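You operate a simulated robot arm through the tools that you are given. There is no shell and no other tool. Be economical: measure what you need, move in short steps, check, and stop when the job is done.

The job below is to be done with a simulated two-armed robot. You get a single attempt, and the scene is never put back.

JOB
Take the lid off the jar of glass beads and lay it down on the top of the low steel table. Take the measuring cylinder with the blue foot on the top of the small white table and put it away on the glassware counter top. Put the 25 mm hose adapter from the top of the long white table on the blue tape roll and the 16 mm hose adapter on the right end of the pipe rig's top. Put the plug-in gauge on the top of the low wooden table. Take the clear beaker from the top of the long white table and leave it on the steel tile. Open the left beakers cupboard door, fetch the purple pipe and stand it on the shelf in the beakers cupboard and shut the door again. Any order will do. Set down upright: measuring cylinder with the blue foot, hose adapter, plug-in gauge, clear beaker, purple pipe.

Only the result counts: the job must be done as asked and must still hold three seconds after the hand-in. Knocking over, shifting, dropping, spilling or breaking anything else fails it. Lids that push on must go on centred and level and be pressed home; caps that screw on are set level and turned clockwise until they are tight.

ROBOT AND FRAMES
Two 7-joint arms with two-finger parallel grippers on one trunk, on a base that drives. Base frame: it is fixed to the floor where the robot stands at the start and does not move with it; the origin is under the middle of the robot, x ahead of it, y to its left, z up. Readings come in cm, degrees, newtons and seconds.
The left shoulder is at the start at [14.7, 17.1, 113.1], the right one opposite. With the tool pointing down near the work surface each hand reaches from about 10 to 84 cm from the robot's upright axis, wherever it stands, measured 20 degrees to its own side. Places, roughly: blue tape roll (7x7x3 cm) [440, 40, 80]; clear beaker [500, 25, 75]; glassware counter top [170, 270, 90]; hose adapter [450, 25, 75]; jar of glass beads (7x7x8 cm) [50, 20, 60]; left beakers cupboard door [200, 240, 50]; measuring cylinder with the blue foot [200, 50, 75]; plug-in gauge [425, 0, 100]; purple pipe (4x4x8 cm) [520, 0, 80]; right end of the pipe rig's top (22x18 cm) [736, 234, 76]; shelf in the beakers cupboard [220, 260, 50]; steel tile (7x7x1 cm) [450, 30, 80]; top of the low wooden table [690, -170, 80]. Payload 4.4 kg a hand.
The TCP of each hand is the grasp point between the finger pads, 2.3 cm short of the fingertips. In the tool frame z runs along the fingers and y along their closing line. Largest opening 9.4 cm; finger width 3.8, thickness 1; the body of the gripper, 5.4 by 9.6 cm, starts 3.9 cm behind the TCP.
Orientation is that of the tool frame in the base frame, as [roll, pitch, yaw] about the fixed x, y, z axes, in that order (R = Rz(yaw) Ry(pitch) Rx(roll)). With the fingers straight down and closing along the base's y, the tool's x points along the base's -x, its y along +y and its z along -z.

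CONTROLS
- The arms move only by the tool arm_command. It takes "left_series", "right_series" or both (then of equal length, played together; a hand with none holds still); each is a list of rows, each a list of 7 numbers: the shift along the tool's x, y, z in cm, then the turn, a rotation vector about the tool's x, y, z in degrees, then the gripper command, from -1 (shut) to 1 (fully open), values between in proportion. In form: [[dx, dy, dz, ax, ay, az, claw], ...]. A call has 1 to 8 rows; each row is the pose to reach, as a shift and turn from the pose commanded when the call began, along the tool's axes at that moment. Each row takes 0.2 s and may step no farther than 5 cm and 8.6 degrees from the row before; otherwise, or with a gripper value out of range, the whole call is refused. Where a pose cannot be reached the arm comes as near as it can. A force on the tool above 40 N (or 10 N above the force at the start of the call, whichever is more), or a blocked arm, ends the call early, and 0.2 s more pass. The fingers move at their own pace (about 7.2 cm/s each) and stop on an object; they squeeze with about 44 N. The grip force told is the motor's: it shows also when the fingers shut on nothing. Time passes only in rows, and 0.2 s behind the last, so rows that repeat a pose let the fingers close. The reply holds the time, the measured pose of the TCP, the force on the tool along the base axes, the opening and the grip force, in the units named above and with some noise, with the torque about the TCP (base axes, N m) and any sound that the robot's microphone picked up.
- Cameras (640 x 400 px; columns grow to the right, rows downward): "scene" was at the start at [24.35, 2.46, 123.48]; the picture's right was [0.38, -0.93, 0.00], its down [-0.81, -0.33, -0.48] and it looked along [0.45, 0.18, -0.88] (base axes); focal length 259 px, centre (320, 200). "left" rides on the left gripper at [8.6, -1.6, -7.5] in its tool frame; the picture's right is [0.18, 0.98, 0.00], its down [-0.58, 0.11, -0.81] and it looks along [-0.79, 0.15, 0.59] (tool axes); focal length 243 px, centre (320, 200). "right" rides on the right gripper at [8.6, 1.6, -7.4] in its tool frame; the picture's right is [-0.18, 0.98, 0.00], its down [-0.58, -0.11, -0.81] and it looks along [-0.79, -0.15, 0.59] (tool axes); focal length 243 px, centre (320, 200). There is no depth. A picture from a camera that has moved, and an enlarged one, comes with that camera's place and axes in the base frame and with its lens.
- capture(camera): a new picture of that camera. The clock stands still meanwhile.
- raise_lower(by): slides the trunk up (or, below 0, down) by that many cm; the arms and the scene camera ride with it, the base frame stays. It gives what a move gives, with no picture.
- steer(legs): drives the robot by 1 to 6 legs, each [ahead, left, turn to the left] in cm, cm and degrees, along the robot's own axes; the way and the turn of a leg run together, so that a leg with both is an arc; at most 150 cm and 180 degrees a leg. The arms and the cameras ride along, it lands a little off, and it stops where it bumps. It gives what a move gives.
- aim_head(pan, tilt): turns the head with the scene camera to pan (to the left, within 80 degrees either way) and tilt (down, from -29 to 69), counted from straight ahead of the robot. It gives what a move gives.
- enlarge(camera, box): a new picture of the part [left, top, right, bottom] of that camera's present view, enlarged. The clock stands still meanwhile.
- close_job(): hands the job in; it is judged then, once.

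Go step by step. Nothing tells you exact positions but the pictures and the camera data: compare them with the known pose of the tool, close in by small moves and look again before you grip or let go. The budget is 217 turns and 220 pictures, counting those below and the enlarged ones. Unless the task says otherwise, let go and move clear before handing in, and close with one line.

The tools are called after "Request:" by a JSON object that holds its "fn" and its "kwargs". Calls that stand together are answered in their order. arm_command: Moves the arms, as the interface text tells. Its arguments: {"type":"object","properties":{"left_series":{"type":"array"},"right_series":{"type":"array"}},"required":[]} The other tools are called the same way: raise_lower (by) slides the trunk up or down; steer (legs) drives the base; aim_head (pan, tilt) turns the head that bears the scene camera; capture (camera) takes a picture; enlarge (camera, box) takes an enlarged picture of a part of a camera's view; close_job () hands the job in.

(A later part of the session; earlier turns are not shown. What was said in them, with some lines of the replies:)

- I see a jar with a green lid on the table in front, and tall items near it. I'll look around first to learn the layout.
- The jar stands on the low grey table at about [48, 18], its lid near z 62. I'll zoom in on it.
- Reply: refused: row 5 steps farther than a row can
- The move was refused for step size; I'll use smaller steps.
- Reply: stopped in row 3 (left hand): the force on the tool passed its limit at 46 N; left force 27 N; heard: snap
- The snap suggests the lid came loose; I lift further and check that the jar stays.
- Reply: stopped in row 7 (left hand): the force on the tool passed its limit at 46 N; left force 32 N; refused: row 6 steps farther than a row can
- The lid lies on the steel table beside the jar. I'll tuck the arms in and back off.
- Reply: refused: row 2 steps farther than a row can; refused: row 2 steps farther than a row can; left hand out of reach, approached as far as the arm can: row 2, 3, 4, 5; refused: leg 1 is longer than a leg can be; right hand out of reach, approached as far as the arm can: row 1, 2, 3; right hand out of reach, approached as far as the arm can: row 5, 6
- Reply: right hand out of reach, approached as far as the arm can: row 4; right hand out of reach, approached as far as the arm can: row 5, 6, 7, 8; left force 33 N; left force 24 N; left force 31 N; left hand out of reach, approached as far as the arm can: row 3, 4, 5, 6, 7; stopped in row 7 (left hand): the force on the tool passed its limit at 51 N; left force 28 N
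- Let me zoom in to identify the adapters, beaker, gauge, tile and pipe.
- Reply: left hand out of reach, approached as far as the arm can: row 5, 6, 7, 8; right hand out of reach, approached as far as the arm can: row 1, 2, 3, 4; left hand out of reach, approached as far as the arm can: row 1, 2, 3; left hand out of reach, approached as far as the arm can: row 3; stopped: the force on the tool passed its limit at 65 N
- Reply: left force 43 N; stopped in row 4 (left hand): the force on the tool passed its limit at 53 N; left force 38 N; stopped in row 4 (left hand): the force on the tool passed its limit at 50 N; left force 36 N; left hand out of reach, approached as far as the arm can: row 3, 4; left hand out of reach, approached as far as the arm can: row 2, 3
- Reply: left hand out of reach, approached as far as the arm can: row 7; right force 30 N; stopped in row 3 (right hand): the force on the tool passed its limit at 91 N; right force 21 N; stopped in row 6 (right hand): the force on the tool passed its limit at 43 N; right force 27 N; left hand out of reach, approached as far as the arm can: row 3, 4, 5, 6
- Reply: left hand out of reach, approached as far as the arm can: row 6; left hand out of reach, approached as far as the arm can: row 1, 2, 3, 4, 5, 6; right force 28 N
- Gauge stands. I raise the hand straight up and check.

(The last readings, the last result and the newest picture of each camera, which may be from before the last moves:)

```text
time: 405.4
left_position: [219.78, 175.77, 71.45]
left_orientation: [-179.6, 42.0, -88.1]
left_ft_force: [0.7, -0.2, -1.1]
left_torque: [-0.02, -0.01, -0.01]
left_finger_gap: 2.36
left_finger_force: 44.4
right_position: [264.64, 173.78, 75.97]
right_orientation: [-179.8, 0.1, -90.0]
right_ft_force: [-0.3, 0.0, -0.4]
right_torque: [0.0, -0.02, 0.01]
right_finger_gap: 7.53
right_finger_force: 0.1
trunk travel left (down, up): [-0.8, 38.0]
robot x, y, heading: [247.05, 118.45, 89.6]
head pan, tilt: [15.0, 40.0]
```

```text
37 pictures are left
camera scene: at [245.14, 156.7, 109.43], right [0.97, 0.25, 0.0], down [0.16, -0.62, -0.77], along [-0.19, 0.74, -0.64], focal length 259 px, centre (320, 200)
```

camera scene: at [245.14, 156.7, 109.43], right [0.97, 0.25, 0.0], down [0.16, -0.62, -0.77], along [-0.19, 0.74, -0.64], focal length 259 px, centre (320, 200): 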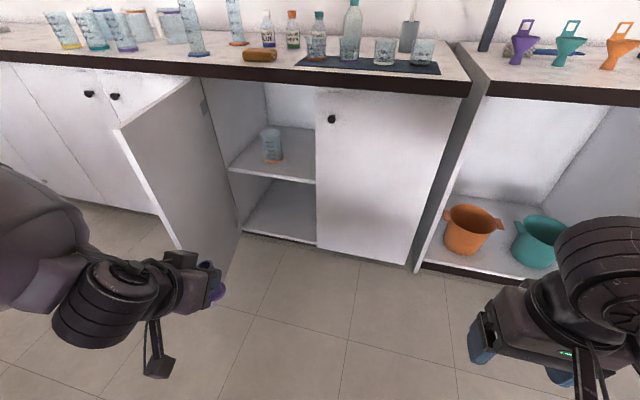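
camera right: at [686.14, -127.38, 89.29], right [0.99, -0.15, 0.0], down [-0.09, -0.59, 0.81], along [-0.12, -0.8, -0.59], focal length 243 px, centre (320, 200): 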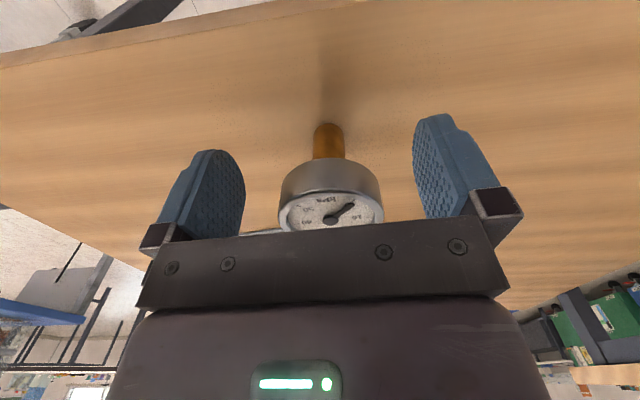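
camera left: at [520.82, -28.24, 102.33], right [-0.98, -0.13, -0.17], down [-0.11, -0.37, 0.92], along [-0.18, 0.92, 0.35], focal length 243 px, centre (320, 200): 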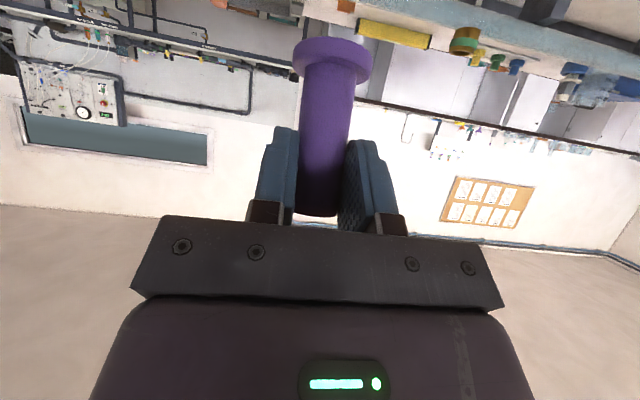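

Request:
{"fn": "arm_command", "kwargs": {"left_series": [[2, 2, 2, 0, 0, 0, -1], [4, 4, 4, 0, 0, 0, -1], [6, 6, 6, 0, 0, 0, -1], [7, 7.5, 7, 0, 0, 0, -1]]}}

Request:
{"fn": "steer", "kwargs": {"legs": [[24, 0, 0]]}}

Request:
{"fn": "capture", "kwargs": {"camera": "scene"}}

Request:
{"fn": "capture", "kwargs": {"camera": "left"}}

```text
time: 406.4
left_position: [212.29, 174.86, 61.23]
left_orientation: [-179.5, 42.0, -88.1]
left_ft_force: [1.2, 0.4, -0.4]
left_torque: [-0.01, -0.03, 0.0]
left_finger_gap: 2.36
left_finger_force: 43.8
right_position: [264.68, 173.79, 75.78]
right_orientation: [-179.8, -0.1, -90.1]
right_ft_force: [0.1, 1.1, 0.3]
right_torque: [0.03, -0.03, -0.02]
right_finger_gap: 7.54
right_finger_force: 0.1
trunk travel left (down, up): [-0.8, 38.0]
robot x, y, heading: [246.83, 117.65, 89.4]
head pan, tilt: [15.0, 40.0]
```

```text
time: 408.2
left_position: [212.5, 198.84, 61.38]
left_orientation: [-179.5, 42.0, -88.1]
left_ft_force: [0.0, -1.2, -0.9]
left_torque: [0.0, 0.0, 0.01]
left_finger_gap: 2.37
left_finger_force: 44.4
right_position: [264.93, 197.88, 75.82]
right_orientation: [-179.8, -0.1, -90.1]
right_ft_force: [-1.0, -0.1, -0.3]
right_torque: [0.03, 0.02, 0.02]
right_finger_gap: 7.51
right_finger_force: 0.0
trunk travel left (down, up): [-0.8, 38.0]
robot x, y, heading: [246.81, 142.11, 89.7]
head pan, tilt: [15.0, 40.0]
```

```text
36 pictures are left
camera scene: at [245.37, 180.69, 109.39], right [0.97, 0.25, 0.0], down [0.16, -0.62, -0.77], along [-0.19, 0.74, -0.64], focal length 259 px, centre (320, 200)
```

scene: 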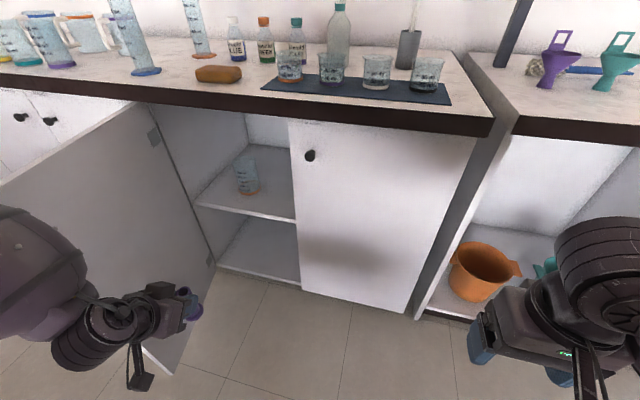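

```text
35 pictures are left
camera left: at [214.55, 187.46, 61.06], right [-0.98, -0.16, -0.13], down [-0.11, -0.11, 0.99], along [-0.18, 0.98, 0.09], focal length 243 px, centre (320, 200)
```

left: 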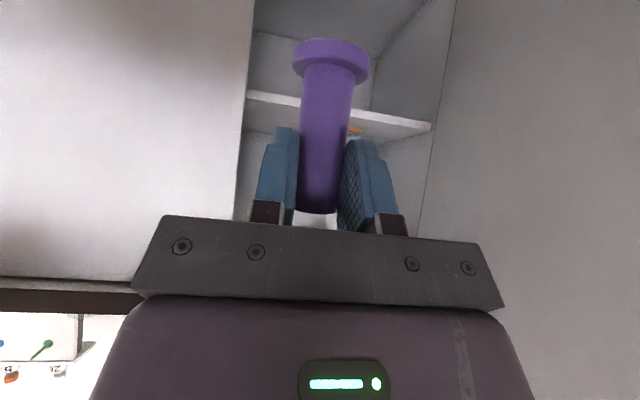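

Request:
{"fn": "arm_command", "kwargs": {"left_series": [[1.3, 0, 1.5, 0, -2.6, 0, -1], [2.6, 0, 3, 0, -2.6, 0, -1], [3.95, 0, 4.4, 0, -2.6, 0, -1], [0.8, 0, 7.2, 0, -2.6, 0, -1], [-2.4, 0, 10.1, 0, -2.6, 0, -1], [-5.6, 0, 13, 0, -2.6, 0, -1], [-8.8, 0, 15.9, 0, -2.6, 0, -1], [-12, 0, 18.8, 0, -2.6, 0, -1]]}}

Request:
{"fn": "capture", "kwargs": {"camera": "scene"}}

```text
time: 410.0
left_position: [211.73, 220.4, 55.43]
left_orientation: [-179.5, 44.5, -88.1]
left_ft_force: [-0.2, 0.1, -0.7]
left_torque: [-0.03, 0.04, -0.01]
left_finger_gap: 2.35
left_finger_force: 44.0
right_position: [264.96, 197.85, 75.87]
right_orientation: [-179.7, -0.1, -90.2]
right_ft_force: [0.1, -0.8, 0.3]
right_torque: [-0.02, 0.03, -0.01]
right_finger_gap: 7.51
right_finger_force: 0.0
trunk travel left (down, up): [-0.8, 38.0]
robot x, y, heading: [247.12, 142.16, 89.4]
head pan, tilt: [15.0, 40.0]
```

```text
34 pictures are left
camera scene: at [245.37, 180.67, 109.39], right [0.97, 0.25, 0.0], down [0.16, -0.62, -0.77], along [-0.19, 0.74, -0.64], focal length 259 px, centre (320, 200)
```

scene: 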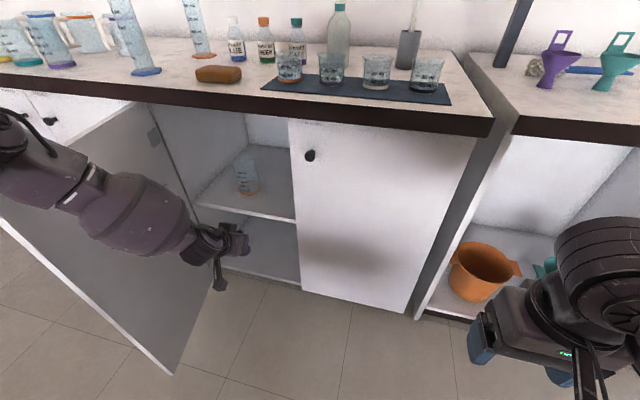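

Request:
{"fn": "arm_command", "kwargs": {"left_series": [[-2.7, 0, 2.6, 0, 0, 0, -1], [-5.4, 0, 5.2, 0, 0, 0, -1], [-8.1, 0, 7.9, 0, 0, 0, -1], [-10.7, 0, 10.5, 0, 0, 0, -1]]}}

Request:
{"fn": "steer", "kwargs": {"legs": [[6, 0, 0]]}}

Request:
{"fn": "capture", "kwargs": {"camera": "scene"}}

Request:
{"fn": "capture", "kwargs": {"camera": "left"}}

```text
time: 411.0
left_position: [209.95, 230.82, 59.55]
left_orientation: [-179.5, 44.6, -88.0]
left_ft_force: [0.1, 0.3, -1.2]
left_torque: [-0.01, 0.0, -0.02]
left_finger_gap: 2.38
left_finger_force: 43.9
left hand out of reach, approached as far as the arm can: row 2, 3, 4
right_position: [264.96, 197.79, 75.83]
right_orientation: [-179.8, -0.1, -90.2]
right_ft_force: [0.5, 0.7, -0.2]
right_torque: [0.0, -0.03, -0.01]
right_finger_gap: 7.52
right_finger_force: 0.2
trunk travel left (down, up): [-0.8, 38.0]
robot x, y, heading: [247.05, 142.03, 89.5]
head pan, tilt: [15.0, 40.0]
```

```text
time: 412.0
left_position: [210.11, 236.78, 59.26]
left_orientation: [-179.6, 44.6, -88.1]
left_ft_force: [0.6, 0.5, -1.1]
left_torque: [-0.01, 0.0, -0.01]
left_finger_gap: 2.37
left_finger_force: 44.0
right_position: [265.2, 203.85, 75.94]
right_orientation: [-179.8, -0.2, -90.2]
right_ft_force: [-0.2, 0.1, 0.0]
right_torque: [-0.03, 0.01, -0.01]
right_finger_gap: 7.51
right_finger_force: 0.0
trunk travel left (down, up): [-0.8, 38.0]
robot x, y, heading: [247.1, 148.49, 89.3]
head pan, tilt: [15.0, 40.0]
```

```text
33 pictures are left
camera scene: at [245.47, 186.7, 109.37], right [0.97, 0.25, 0.0], down [0.16, -0.62, -0.77], along [-0.19, 0.74, -0.64], focal length 259 px, centre (320, 200)
```

scene: 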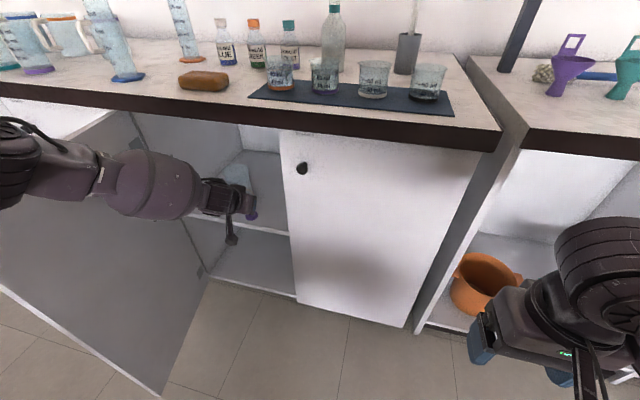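

```text
32 pictures are left
camera left: at [212.09, 225.51, 58.51], right [-0.98, -0.16, -0.14], down [-0.11, -0.15, 0.98], along [-0.17, 0.98, 0.13], focal length 243 px, centre (320, 200)
```

left: 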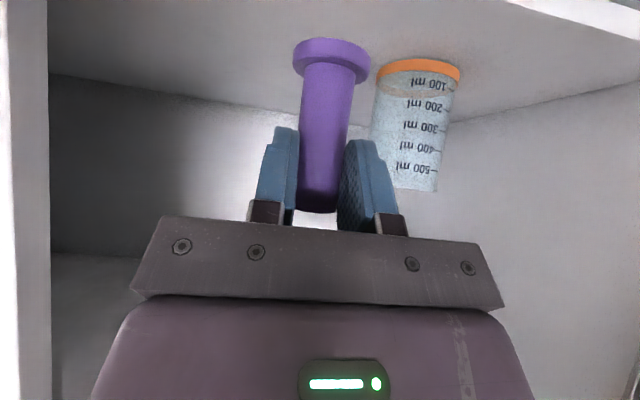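

Request:
{"fn": "arm_command", "kwargs": {"left_series": [[2.1, -0.5, -2.1, 0, 0, 0, -1], [4.3, -1, -4.2, 0, 0, 0, -1]]}}

Request:
{"fn": "capture", "kwargs": {"camera": "scene"}}

```text
time: 412.6
left_position: [211.24, 230.96, 59.46]
left_orientation: [-179.4, 44.6, -88.1]
left_ft_force: [-0.1, -0.7, -0.7]
left_torque: [-0.02, -0.04, 0.01]
left_finger_gap: 2.4
left_finger_force: 43.4
right_position: [265.0, 203.7, 75.82]
right_orientation: [-179.9, -0.1, -90.2]
right_ft_force: [0.3, 0.2, 0.6]
right_torque: [-0.01, 0.03, -0.05]
right_finger_gap: 7.51
right_finger_force: 0.1
trunk travel left (down, up): [-0.8, 38.0]
robot x, y, heading: [247.34, 148.14, 89.4]
head pan, tilt: [15.0, 40.0]
```

```text
31 pictures are left
camera scene: at [245.47, 186.63, 109.41], right [0.97, 0.25, 0.0], down [0.16, -0.62, -0.77], along [-0.19, 0.74, -0.64], focal length 259 px, centre (320, 200)
```

scene: 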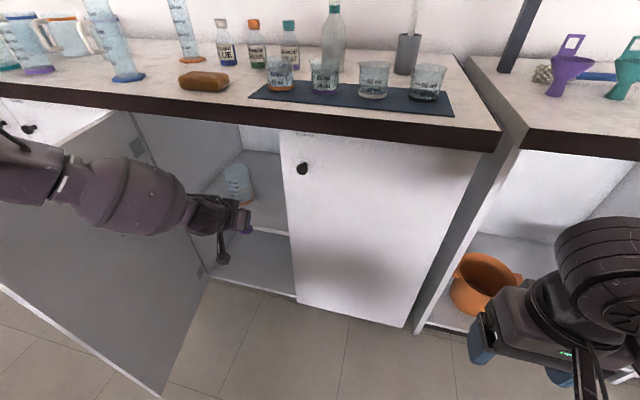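

Request:
{"fn": "arm_command", "kwargs": {"left_series": [[1.4, 0, 1.45, 0, 0, 0, -1], [2.8, 0, 2.85, 0, 0, 0, -1]]}}

Request:
{"fn": "steer", "kwargs": {"legs": [[8, 0, 0]]}}

Request:
{"fn": "capture", "kwargs": {"camera": "scene"}}

Request:
{"fn": "steer", "kwargs": {"legs": [[7, 0, 0]]}}

Request:
{"fn": "capture", "kwargs": {"camera": "left"}}

```text
time: 413.2
left_position: [211.15, 230.91, 55.3]
left_orientation: [-179.5, 44.7, -88.0]
left_ft_force: [0.0, -0.3, -0.3]
left_torque: [0.0, 0.02, -0.01]
left_finger_gap: 2.37
left_finger_force: 43.8
right_position: [265.08, 203.84, 75.84]
right_orientation: [-179.8, -0.1, -90.1]
right_ft_force: [0.4, -0.1, 0.4]
right_torque: [-0.02, 0.01, 0.03]
right_finger_gap: 7.54
right_finger_force: 0.1
trunk travel left (down, up): [-0.8, 38.0]
robot x, y, heading: [246.88, 148.07, 89.5]
head pan, tilt: [15.0, 40.0]
```

```text
time: 414.2
left_position: [211.24, 238.81, 55.32]
left_orientation: [-179.4, 44.5, -88.2]
left_ft_force: [0.2, -0.4, 0.0]
left_torque: [0.01, -0.03, 0.0]
left_finger_gap: 2.37
left_finger_force: 44.5
right_position: [265.17, 211.69, 75.64]
right_orientation: [-179.8, -0.1, -90.2]
right_ft_force: [0.4, -0.3, -0.9]
right_torque: [0.0, 0.01, -0.04]
right_finger_gap: 7.5
right_finger_force: 0.1
trunk travel left (down, up): [-0.8, 38.0]
robot x, y, heading: [247.44, 156.09, 89.4]
head pan, tilt: [15.0, 40.0]
```

```text
30 pictures are left
camera scene: at [245.53, 194.58, 109.37], right [0.97, 0.25, 0.0], down [0.16, -0.62, -0.77], along [-0.19, 0.74, -0.64], focal length 259 px, centre (320, 200)
```

scene: 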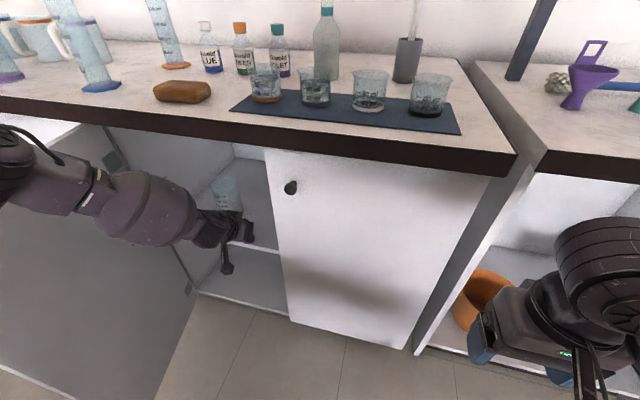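

```text
time: 415.2
left_position: [211.44, 245.76, 55.33]
left_orientation: [-179.5, 44.5, -88.1]
left_ft_force: [-0.3, 0.3, -0.2]
left_torque: [0.02, 0.03, 0.0]
left_finger_gap: 2.36
left_finger_force: 44.5
right_position: [265.17, 218.59, 75.77]
right_orientation: [-179.9, -0.3, -90.2]
right_ft_force: [-0.2, -0.3, 0.6]
right_torque: [0.01, 0.01, -0.02]
right_finger_gap: 7.51
right_finger_force: 0.1
trunk travel left (down, up): [-0.8, 38.0]
robot x, y, heading: [247.53, 163.09, 89.5]
head pan, tilt: [15.0, 40.0]
```

```text
29 pictures are left
camera left: at [213.33, 234.41, 54.54], right [-0.98, -0.16, -0.14], down [-0.11, -0.15, 0.98], along [-0.17, 0.98, 0.13], focal length 243 px, centre (320, 200)
```

left: 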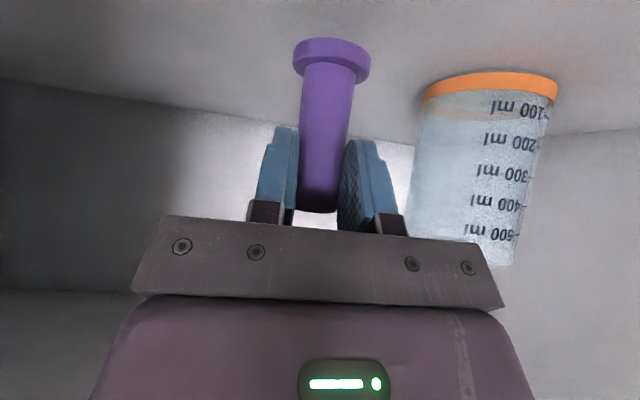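

Request:
{"fn": "arm_command", "kwargs": {"left_series": [[0.7, 0, 0.7, 0, 0, 0, -1], [1.2, 0, 1.2, 0, 0, 0, -1], [1.6, 0, 1.6, 0, 0, 0, -1], [1.9, 0, 1.95, 0, 0, 0, -1], [2.2, 0, 2.25, 0, 0, 0, -1], [2.5, 0, 2.55, 0, 0, 0, -1], [2.8, 0, 2.85, 0, 0, 0, -1]]}}

Request:
{"fn": "capture", "kwargs": {"camera": "left"}}

```text
time: 416.8
left_position: [210.62, 244.6, 53.87]
left_orientation: [-179.4, 44.6, -88.2]
left_ft_force: [0.1, -0.4, -1.4]
left_torque: [-0.06, -0.01, -0.02]
left_finger_gap: 2.37
left_finger_force: 44.3
left hand out of reach, approached as far as the arm can: row 2, 3, 4, 5, 6, 7
right_position: [265.29, 218.55, 75.81]
right_orientation: [-179.8, -0.1, -90.2]
right_ft_force: [-0.8, 0.3, 0.1]
right_torque: [-0.01, -0.02, 0.02]
right_finger_gap: 7.52
right_finger_force: 0.1
trunk travel left (down, up): [-0.8, 38.0]
robot x, y, heading: [247.14, 163.38, 89.6]
head pan, tilt: [15.0, 40.0]
```

```text
28 pictures are left
camera left: at [212.61, 233.27, 52.96], right [-0.98, -0.16, -0.14], down [-0.11, -0.15, 0.98], along [-0.17, 0.98, 0.13], focal length 243 px, centre (320, 200)
```

left: 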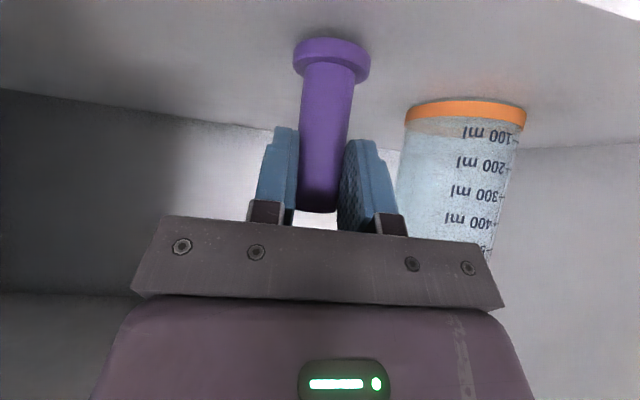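

Request:
{"fn": "steer", "kwargs": {"legs": [[5, 0, 0]]}}

Request:
{"fn": "arm_command", "kwargs": {"left_series": [[0.5, 0, 0, 0, 0, 0, -1], [1.4, 0, 0.2, 0, 0, 0, -1], [1.9, 0, 0.5, 0, 0, 0, -1], [2.3, 0, 0.7, 0, 0, 0, -1], [2.6, 0, 0.9, 0, 0, 0, -1], [2.9, 0, 1.1, 0, 0, 0, -1]]}}

Request:
{"fn": "capture", "kwargs": {"camera": "left"}}

```text
time: 417.8
left_position: [210.64, 249.57, 53.69]
left_orientation: [-179.5, 44.5, -88.1]
left_ft_force: [1.1, 0.0, -1.7]
left_torque: [0.03, -0.02, 0.0]
left_finger_gap: 2.37
left_finger_force: 43.5
right_position: [265.17, 223.53, 75.82]
right_orientation: [-179.9, -0.1, -90.2]
right_ft_force: [-0.8, 0.6, -0.6]
right_torque: [-0.01, -0.02, -0.01]
right_finger_gap: 7.54
right_finger_force: 0.0
trunk travel left (down, up): [-0.8, 38.0]
robot x, y, heading: [246.76, 167.79, 89.5]
head pan, tilt: [15.0, 40.0]
```

```text
time: 419.1
left_position: [210.4, 247.78, 53.0]
left_orientation: [-179.4, 45.0, -88.0]
left_ft_force: [2.0, 9.1, 30.7]
left_torque: [0.62, -0.06, -0.03]
left_finger_gap: 2.42
left_finger_force: 43.6
left hand out of reach, approached as far as the arm can: row 2, 3, 4, 5, 6
right_position: [265.48, 223.45, 75.99]
right_orientation: [-179.9, 0.1, -90.2]
right_ft_force: [-0.3, -0.4, 0.2]
right_torque: [0.0, 0.0, 0.0]
right_finger_gap: 7.49
right_finger_force: 0.0
trunk travel left (down, up): [-0.8, 38.0]
robot x, y, heading: [247.57, 167.95, 89.2]
head pan, tilt: [15.0, 40.0]
```

```text
27 pictures are left
camera left: at [212.4, 236.43, 52.12], right [-0.98, -0.16, -0.14], down [-0.11, -0.16, 0.98], along [-0.17, 0.97, 0.14], focal length 243 px, centre (320, 200)
```

left: 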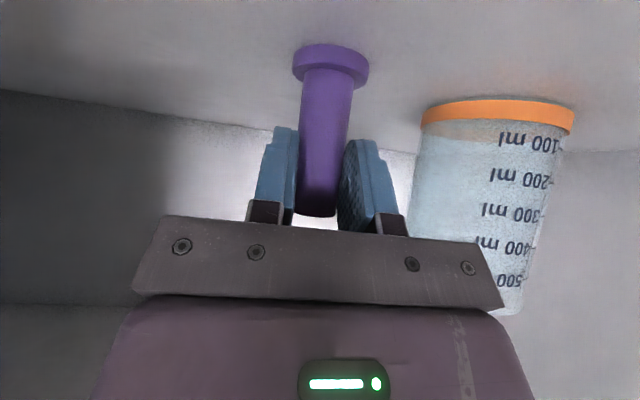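

Request:
{"fn": "arm_command", "kwargs": {"left_series": [[-0.15, 0, -0.15, 0, 0, 0, -1], [-0.15, 0, -0.15, 0, 0, 0, -0.3], [-0.15, 0, -0.15, 0, 0, 0, -0.1], [-0.15, 0, -0.15, 0, 0, 0, 0]]}}

Request:
{"fn": "capture", "kwargs": {"camera": "left"}}

```text
time: 420.1
left_position: [210.41, 247.52, 52.63]
left_orientation: [-179.5, 44.6, -88.2]
left_ft_force: [0.1, -0.6, -0.1]
left_torque: [-0.01, 0.01, 0.0]
left_finger_gap: 4.69
left_finger_force: 0.1
right_position: [265.28, 223.64, 75.76]
right_orientation: [-179.8, -0.1, -90.2]
right_ft_force: [-0.5, -0.3, -0.1]
right_torque: [0.03, -0.01, -0.02]
right_finger_gap: 7.51
right_finger_force: 0.2
trunk travel left (down, up): [-0.8, 38.0]
robot x, y, heading: [247.66, 167.97, 89.4]
head pan, tilt: [15.0, 40.0]
```

```text
26 pictures are left
camera left: at [212.32, 236.3, 51.84], right [-0.98, -0.16, -0.14], down [-0.11, -0.15, 0.98], along [-0.17, 0.98, 0.13], focal length 243 px, centre (320, 200)
```

left: 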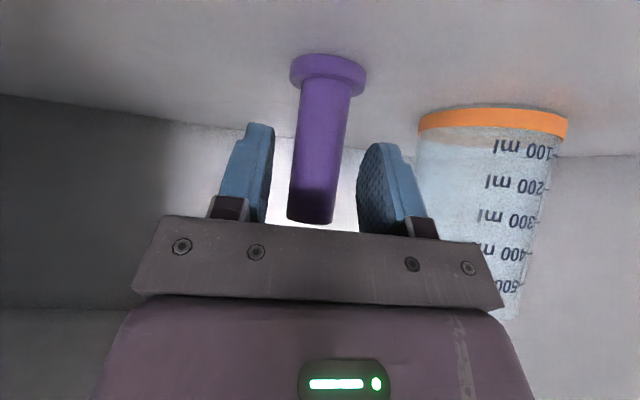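

Request:
{"fn": "arm_command", "kwargs": {"left_series": [[1.8, 0, -1.75, 0, 0, 0, 0], [3.2, 0, -3.9, 0, 0, 0, 0], [5.6, 0, -6.7, 0, 0, 0, 0]]}}

Request:
{"fn": "steer", "kwargs": {"legs": [[-25, 0, 0]]}}

Request:
{"fn": "capture", "kwargs": {"camera": "left"}}

Request:
{"fn": "capture", "kwargs": {"camera": "scene"}}

```text
time: 420.9
left_position: [210.44, 239.17, 53.54]
left_orientation: [-179.4, 44.6, -88.1]
left_ft_force: [-0.1, -0.4, 0.3]
left_torque: [0.0, -0.01, -0.03]
left_finger_gap: 4.73
left_finger_force: 0.1
right_position: [265.22, 223.5, 75.86]
right_orientation: [-179.9, -0.2, -90.2]
right_ft_force: [0.3, -0.5, -0.3]
right_torque: [-0.03, -0.02, -0.04]
right_finger_gap: 7.51
right_finger_force: 0.1
trunk travel left (down, up): [-0.8, 38.0]
robot x, y, heading: [247.26, 167.69, 89.5]
head pan, tilt: [15.0, 40.0]
```

```text
time: 422.8
left_position: [210.52, 214.57, 53.54]
left_orientation: [-179.5, 44.6, -88.3]
left_ft_force: [0.8, 0.0, -0.3]
left_torque: [0.01, 0.02, 0.03]
left_finger_gap: 4.7
left_finger_force: 0.0
right_position: [265.28, 198.63, 75.91]
right_orientation: [-179.8, -0.2, -90.3]
right_ft_force: [-0.2, 0.6, -0.3]
right_torque: [-0.02, -0.02, -0.01]
right_finger_gap: 7.52
right_finger_force: 0.0
trunk travel left (down, up): [-0.8, 38.0]
robot x, y, heading: [247.07, 143.55, 89.2]
head pan, tilt: [15.0, 40.0]
```

```text
25 pictures are left
camera left: at [212.46, 203.22, 52.72], right [-0.98, -0.15, -0.14], down [-0.11, -0.15, 0.98], along [-0.17, 0.98, 0.13], focal length 243 px, centre (320, 200)
```

left: 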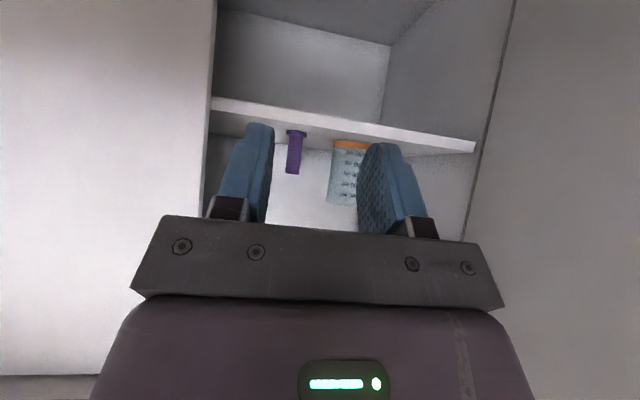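

```text
24 pictures are left
camera scene: at [245.55, 181.63, 109.42], right [0.97, 0.24, 0.0], down [0.16, -0.62, -0.77], along [-0.19, 0.74, -0.64], focal length 259 px, centre (320, 200)
```

scene: 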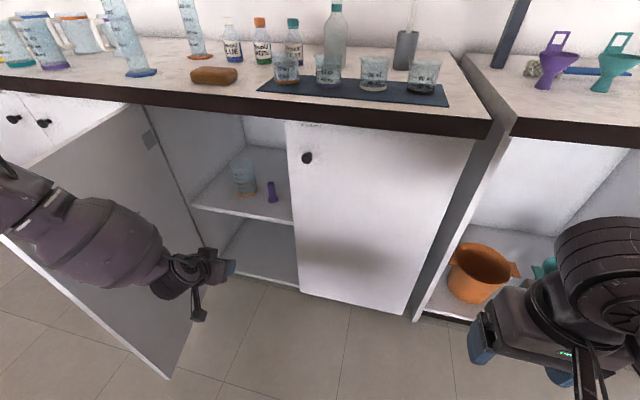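

Request:
{"fn": "arm_command", "kwargs": {"left_series": [[0, 0, 0, 0, 0, 0, -1], [0, 0, 0, 0, 0, 0, -1], [0, 0, 0, 0, 0, 0, -1]]}}

Request:
{"fn": "steer", "kwargs": {"legs": [[-30, 0, 0.7], [0, 38, 0]]}}

Request:
{"fn": "aim_head", "kwargs": {"pan": 20, "tilt": 40}}

Request:
{"fn": "capture", "kwargs": {"camera": "scene"}}

```text
time: 423.6
left_position: [210.52, 214.66, 53.51]
left_orientation: [-179.6, 44.7, -88.4]
left_ft_force: [-0.3, -0.5, 0.6]
left_torque: [-0.01, -0.02, 0.01]
left_finger_gap: 0.01
left_finger_force: 42.4
right_position: [265.36, 198.76, 75.78]
right_orientation: [-179.8, -0.1, -90.4]
right_ft_force: [-0.1, -0.9, -0.5]
right_torque: [-0.02, -0.02, -0.02]
right_finger_gap: 7.51
right_finger_force: 0.1
trunk travel left (down, up): [-0.8, 38.0]
robot x, y, heading: [247.17, 143.01, 89.1]
head pan, tilt: [15.0, 40.0]
```

```text
time: 429.1
left_position: [171.24, 184.36, 53.41]
left_orientation: [-179.5, 44.5, -88.0]
left_ft_force: [0.2, -0.5, 0.2]
left_torque: [0.0, 0.03, -0.02]
left_finger_gap: 0.0
left_finger_force: 42.4
right_position: [226.15, 168.95, 75.88]
right_orientation: [-179.8, -0.2, -89.9]
right_ft_force: [-0.7, 0.5, 0.0]
right_torque: [0.01, 0.01, -0.02]
right_finger_gap: 7.51
right_finger_force: 0.0
trunk travel left (down, up): [-0.8, 38.0]
robot x, y, heading: [208.6, 113.33, 89.7]
head pan, tilt: [15.0, 40.0]
```

```text
time: 429.8
left_position: [171.19, 184.45, 53.54]
left_orientation: [-179.4, 44.6, -87.8]
left_ft_force: [-0.1, 0.1, -0.4]
left_torque: [0.02, 0.0, 0.01]
left_finger_gap: 0.01
left_finger_force: 42.4
right_position: [226.08, 169.02, 75.8]
right_orientation: [-179.8, -0.1, -89.9]
right_ft_force: [0.4, -1.6, 0.5]
right_torque: [-0.02, -0.01, 0.0]
right_finger_gap: 7.5
right_finger_force: 0.1
trunk travel left (down, up): [-0.8, 38.0]
robot x, y, heading: [208.27, 113.36, 89.3]
head pan, tilt: [20.0, 40.0]
```

```text
23 pictures are left
camera scene: at [205.86, 151.55, 109.4], right [0.94, 0.34, 0.0], down [0.22, -0.61, -0.77], along [-0.26, 0.72, -0.64], focal length 259 px, centre (320, 200)
```

scene: 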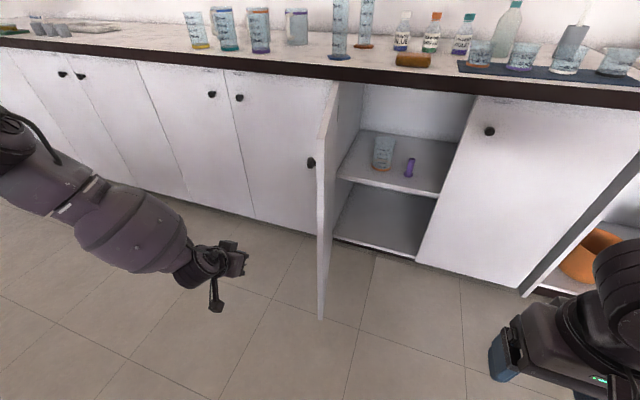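

Request:
{"fn": "steer", "kwargs": {"legs": [[24, 0, 0.4], [6, -19, 0], [5, -6.5, 0], [6, -5, 0]]}}

Request:
{"fn": "capture", "kwargs": {"camera": "scene"}}

```text
time: 435.0
left_position: [201.86, 224.75, 53.36]
left_orientation: [-179.5, 44.4, -87.5]
left_ft_force: [0.3, -0.4, 0.1]
left_torque: [0.02, 0.03, -0.01]
left_finger_gap: 0.0
left_finger_force: 42.2
right_position: [256.65, 209.74, 75.81]
right_orientation: [-179.8, -0.1, -89.5]
right_ft_force: [0.0, -1.2, 0.1]
right_torque: [0.0, -0.02, -0.01]
right_finger_gap: 7.53
right_finger_force: 0.0
trunk travel left (down, up): [-0.8, 38.0]
robot x, y, heading: [239.42, 154.03, 89.8]
head pan, tilt: [20.0, 40.0]
```

```text
22 pictures are left
camera scene: at [236.61, 192.21, 109.39], right [0.94, 0.34, 0.0], down [0.22, -0.6, -0.77], along [-0.26, 0.72, -0.64], focal length 259 px, centre (320, 200)
```

scene: 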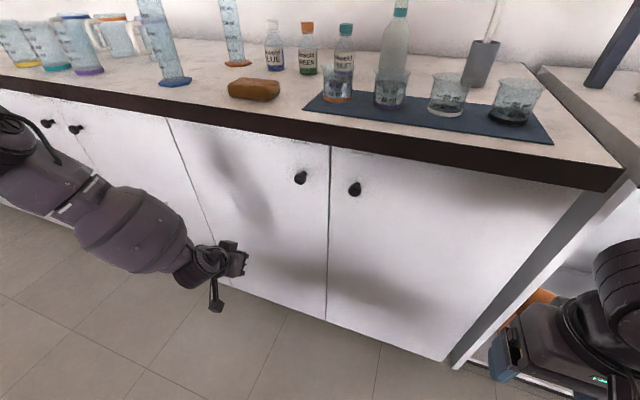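

Request:
{"fn": "enlarge", "kwargs": {"camera": "scene", "box": [240, 120, 440, 245]}}

Request:
{"fn": "steer", "kwargs": {"legs": [[5, -4, 0], [3.5, 0, 0]]}}

Request:
{"fn": "capture", "kwargs": {"camera": "left"}}

```text
3.20 times, centred on (340, 182) of scene
camera zoom: at [236.61, 192.21, 109.39], right [0.94, 0.34, 0.0], down [0.22, -0.6, -0.77], along [-0.26, 0.72, -0.64], focal length 830 px, centre (256, 256)
```

zoom: 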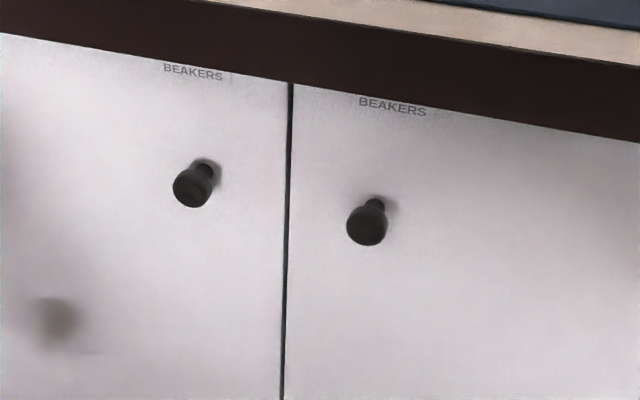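

```text
time: 436.5
left_position: [205.68, 233.29, 53.47]
left_orientation: [-179.4, 44.5, -87.5]
left_ft_force: [0.4, 0.2, 0.0]
left_torque: [-0.01, 0.02, 0.03]
left_finger_gap: 0.0
left_finger_force: 42.3
right_position: [260.63, 218.19, 75.87]
right_orientation: [-179.8, -0.1, -89.6]
right_ft_force: [1.5, 0.3, 0.3]
right_torque: [0.0, 0.05, -0.03]
right_finger_gap: 7.53
right_finger_force: 0.0
trunk travel left (down, up): [-0.8, 38.0]
robot x, y, heading: [243.32, 162.42, 90.3]
head pan, tilt: [20.0, 40.0]
```

```text
20 pictures are left
camera left: at [207.83, 221.89, 52.66], right [-0.98, -0.17, -0.14], down [-0.11, -0.15, 0.98], along [-0.19, 0.97, 0.13], focal length 243 px, centre (320, 200)
```

left: 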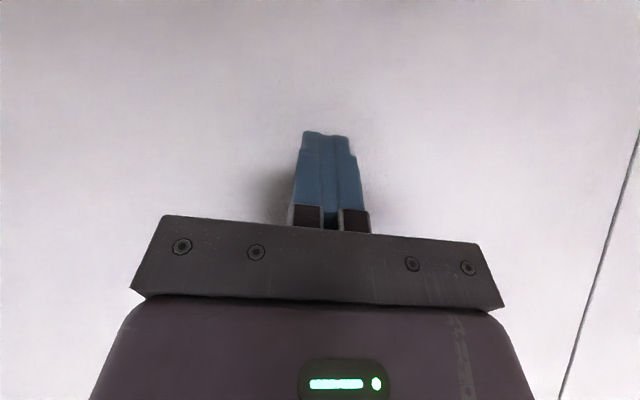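

Request:
{"fn": "arm_command", "kwargs": {"left_series": [[-0.5, 0, 0.5, 0, 0, 0, -1], [-0.9, 0, 0.9, 0, 0, 0, -1], [-1.3, 0, 1.3, 0, 0, 0, -1], [-1.7, 0, 1.7, 0, 0, 0, -1], [-2.0, 0, 2.0, 0, 0, 0, -1]]}}

Request:
{"fn": "steer", "kwargs": {"legs": [[-35, 0, 0]]}}

Request:
{"fn": "aim_head", "kwargs": {"pan": 12, "tilt": 30}}

Request:
{"fn": "capture", "kwargs": {"camera": "scene"}}

```text
time: 437.4
left_position: [205.62, 234.24, 53.18]
left_orientation: [-179.3, 43.8, -87.4]
left_ft_force: [1.0, -2.0, 0.9]
left_torque: [0.12, 0.01, 0.0]
left_finger_gap: 0.0
left_finger_force: 42.1
right_position: [260.74, 218.2, 75.85]
right_orientation: [-179.7, -0.1, -89.5]
right_ft_force: [-0.3, -0.2, 0.7]
right_torque: [-0.01, -0.01, -0.03]
right_finger_gap: 7.51
right_finger_force: 0.1
trunk travel left (down, up): [-0.8, 38.0]
robot x, y, heading: [243.61, 162.41, 90.0]
head pan, tilt: [20.0, 40.0]
stopped in row 4 (left hand): the force on the tool passed its limit at 47 N (the readings are from after the stop); the commanded pose is now the measured one
```

```text
time: 439.6
left_position: [205.84, 198.85, 53.2]
left_orientation: [-179.4, 43.9, -87.6]
left_ft_force: [-0.9, 0.5, 0.0]
left_torque: [0.02, 0.01, -0.03]
left_finger_gap: 0.0
left_finger_force: 42.3
right_position: [260.71, 182.62, 75.83]
right_orientation: [-179.8, -0.1, -89.4]
right_ft_force: [-0.4, -1.3, 0.9]
right_torque: [0.04, 0.0, -0.03]
right_finger_gap: 7.51
right_finger_force: 0.2
trunk travel left (down, up): [-0.8, 38.0]
robot x, y, heading: [243.47, 126.73, 90.1]
head pan, tilt: [20.0, 40.0]
```

```text
time: 440.4
left_position: [205.85, 198.71, 53.2]
left_orientation: [-179.4, 43.8, -87.6]
left_ft_force: [-0.7, 0.3, -0.3]
left_torque: [-0.01, 0.0, 0.0]
left_finger_gap: 0.0
left_finger_force: 42.3
right_position: [260.71, 182.58, 75.74]
right_orientation: [-179.9, -0.1, -89.5]
right_ft_force: [0.0, 0.2, -0.7]
right_torque: [0.0, -0.02, 0.02]
right_finger_gap: 7.52
right_finger_force: 0.0
trunk travel left (down, up): [-0.8, 38.0]
robot x, y, heading: [243.62, 127.44, 90.1]
head pan, tilt: [12.0, 30.0]
```

```text
19 pictures are left
camera scene: at [241.67, 165.9, 110.93], right [0.98, 0.21, 0.0], down [0.11, -0.49, -0.87], along [-0.18, 0.85, -0.5], focal length 259 px, centre (320, 200)
```

scene: 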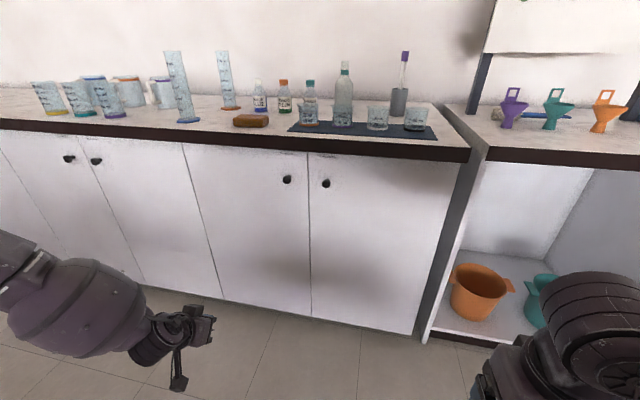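

Every step of the job is done and both hands are clear, so I'm handing in.

Request:
{"fn": "close_job", "kwargs": {}}

```text
The job is handed in.
```

I handed the job in with every item placed as asked and both hands clear. I did not reopen the cupboard to check the purple pipe after its door shut; it was standing upright on the shelf before that.
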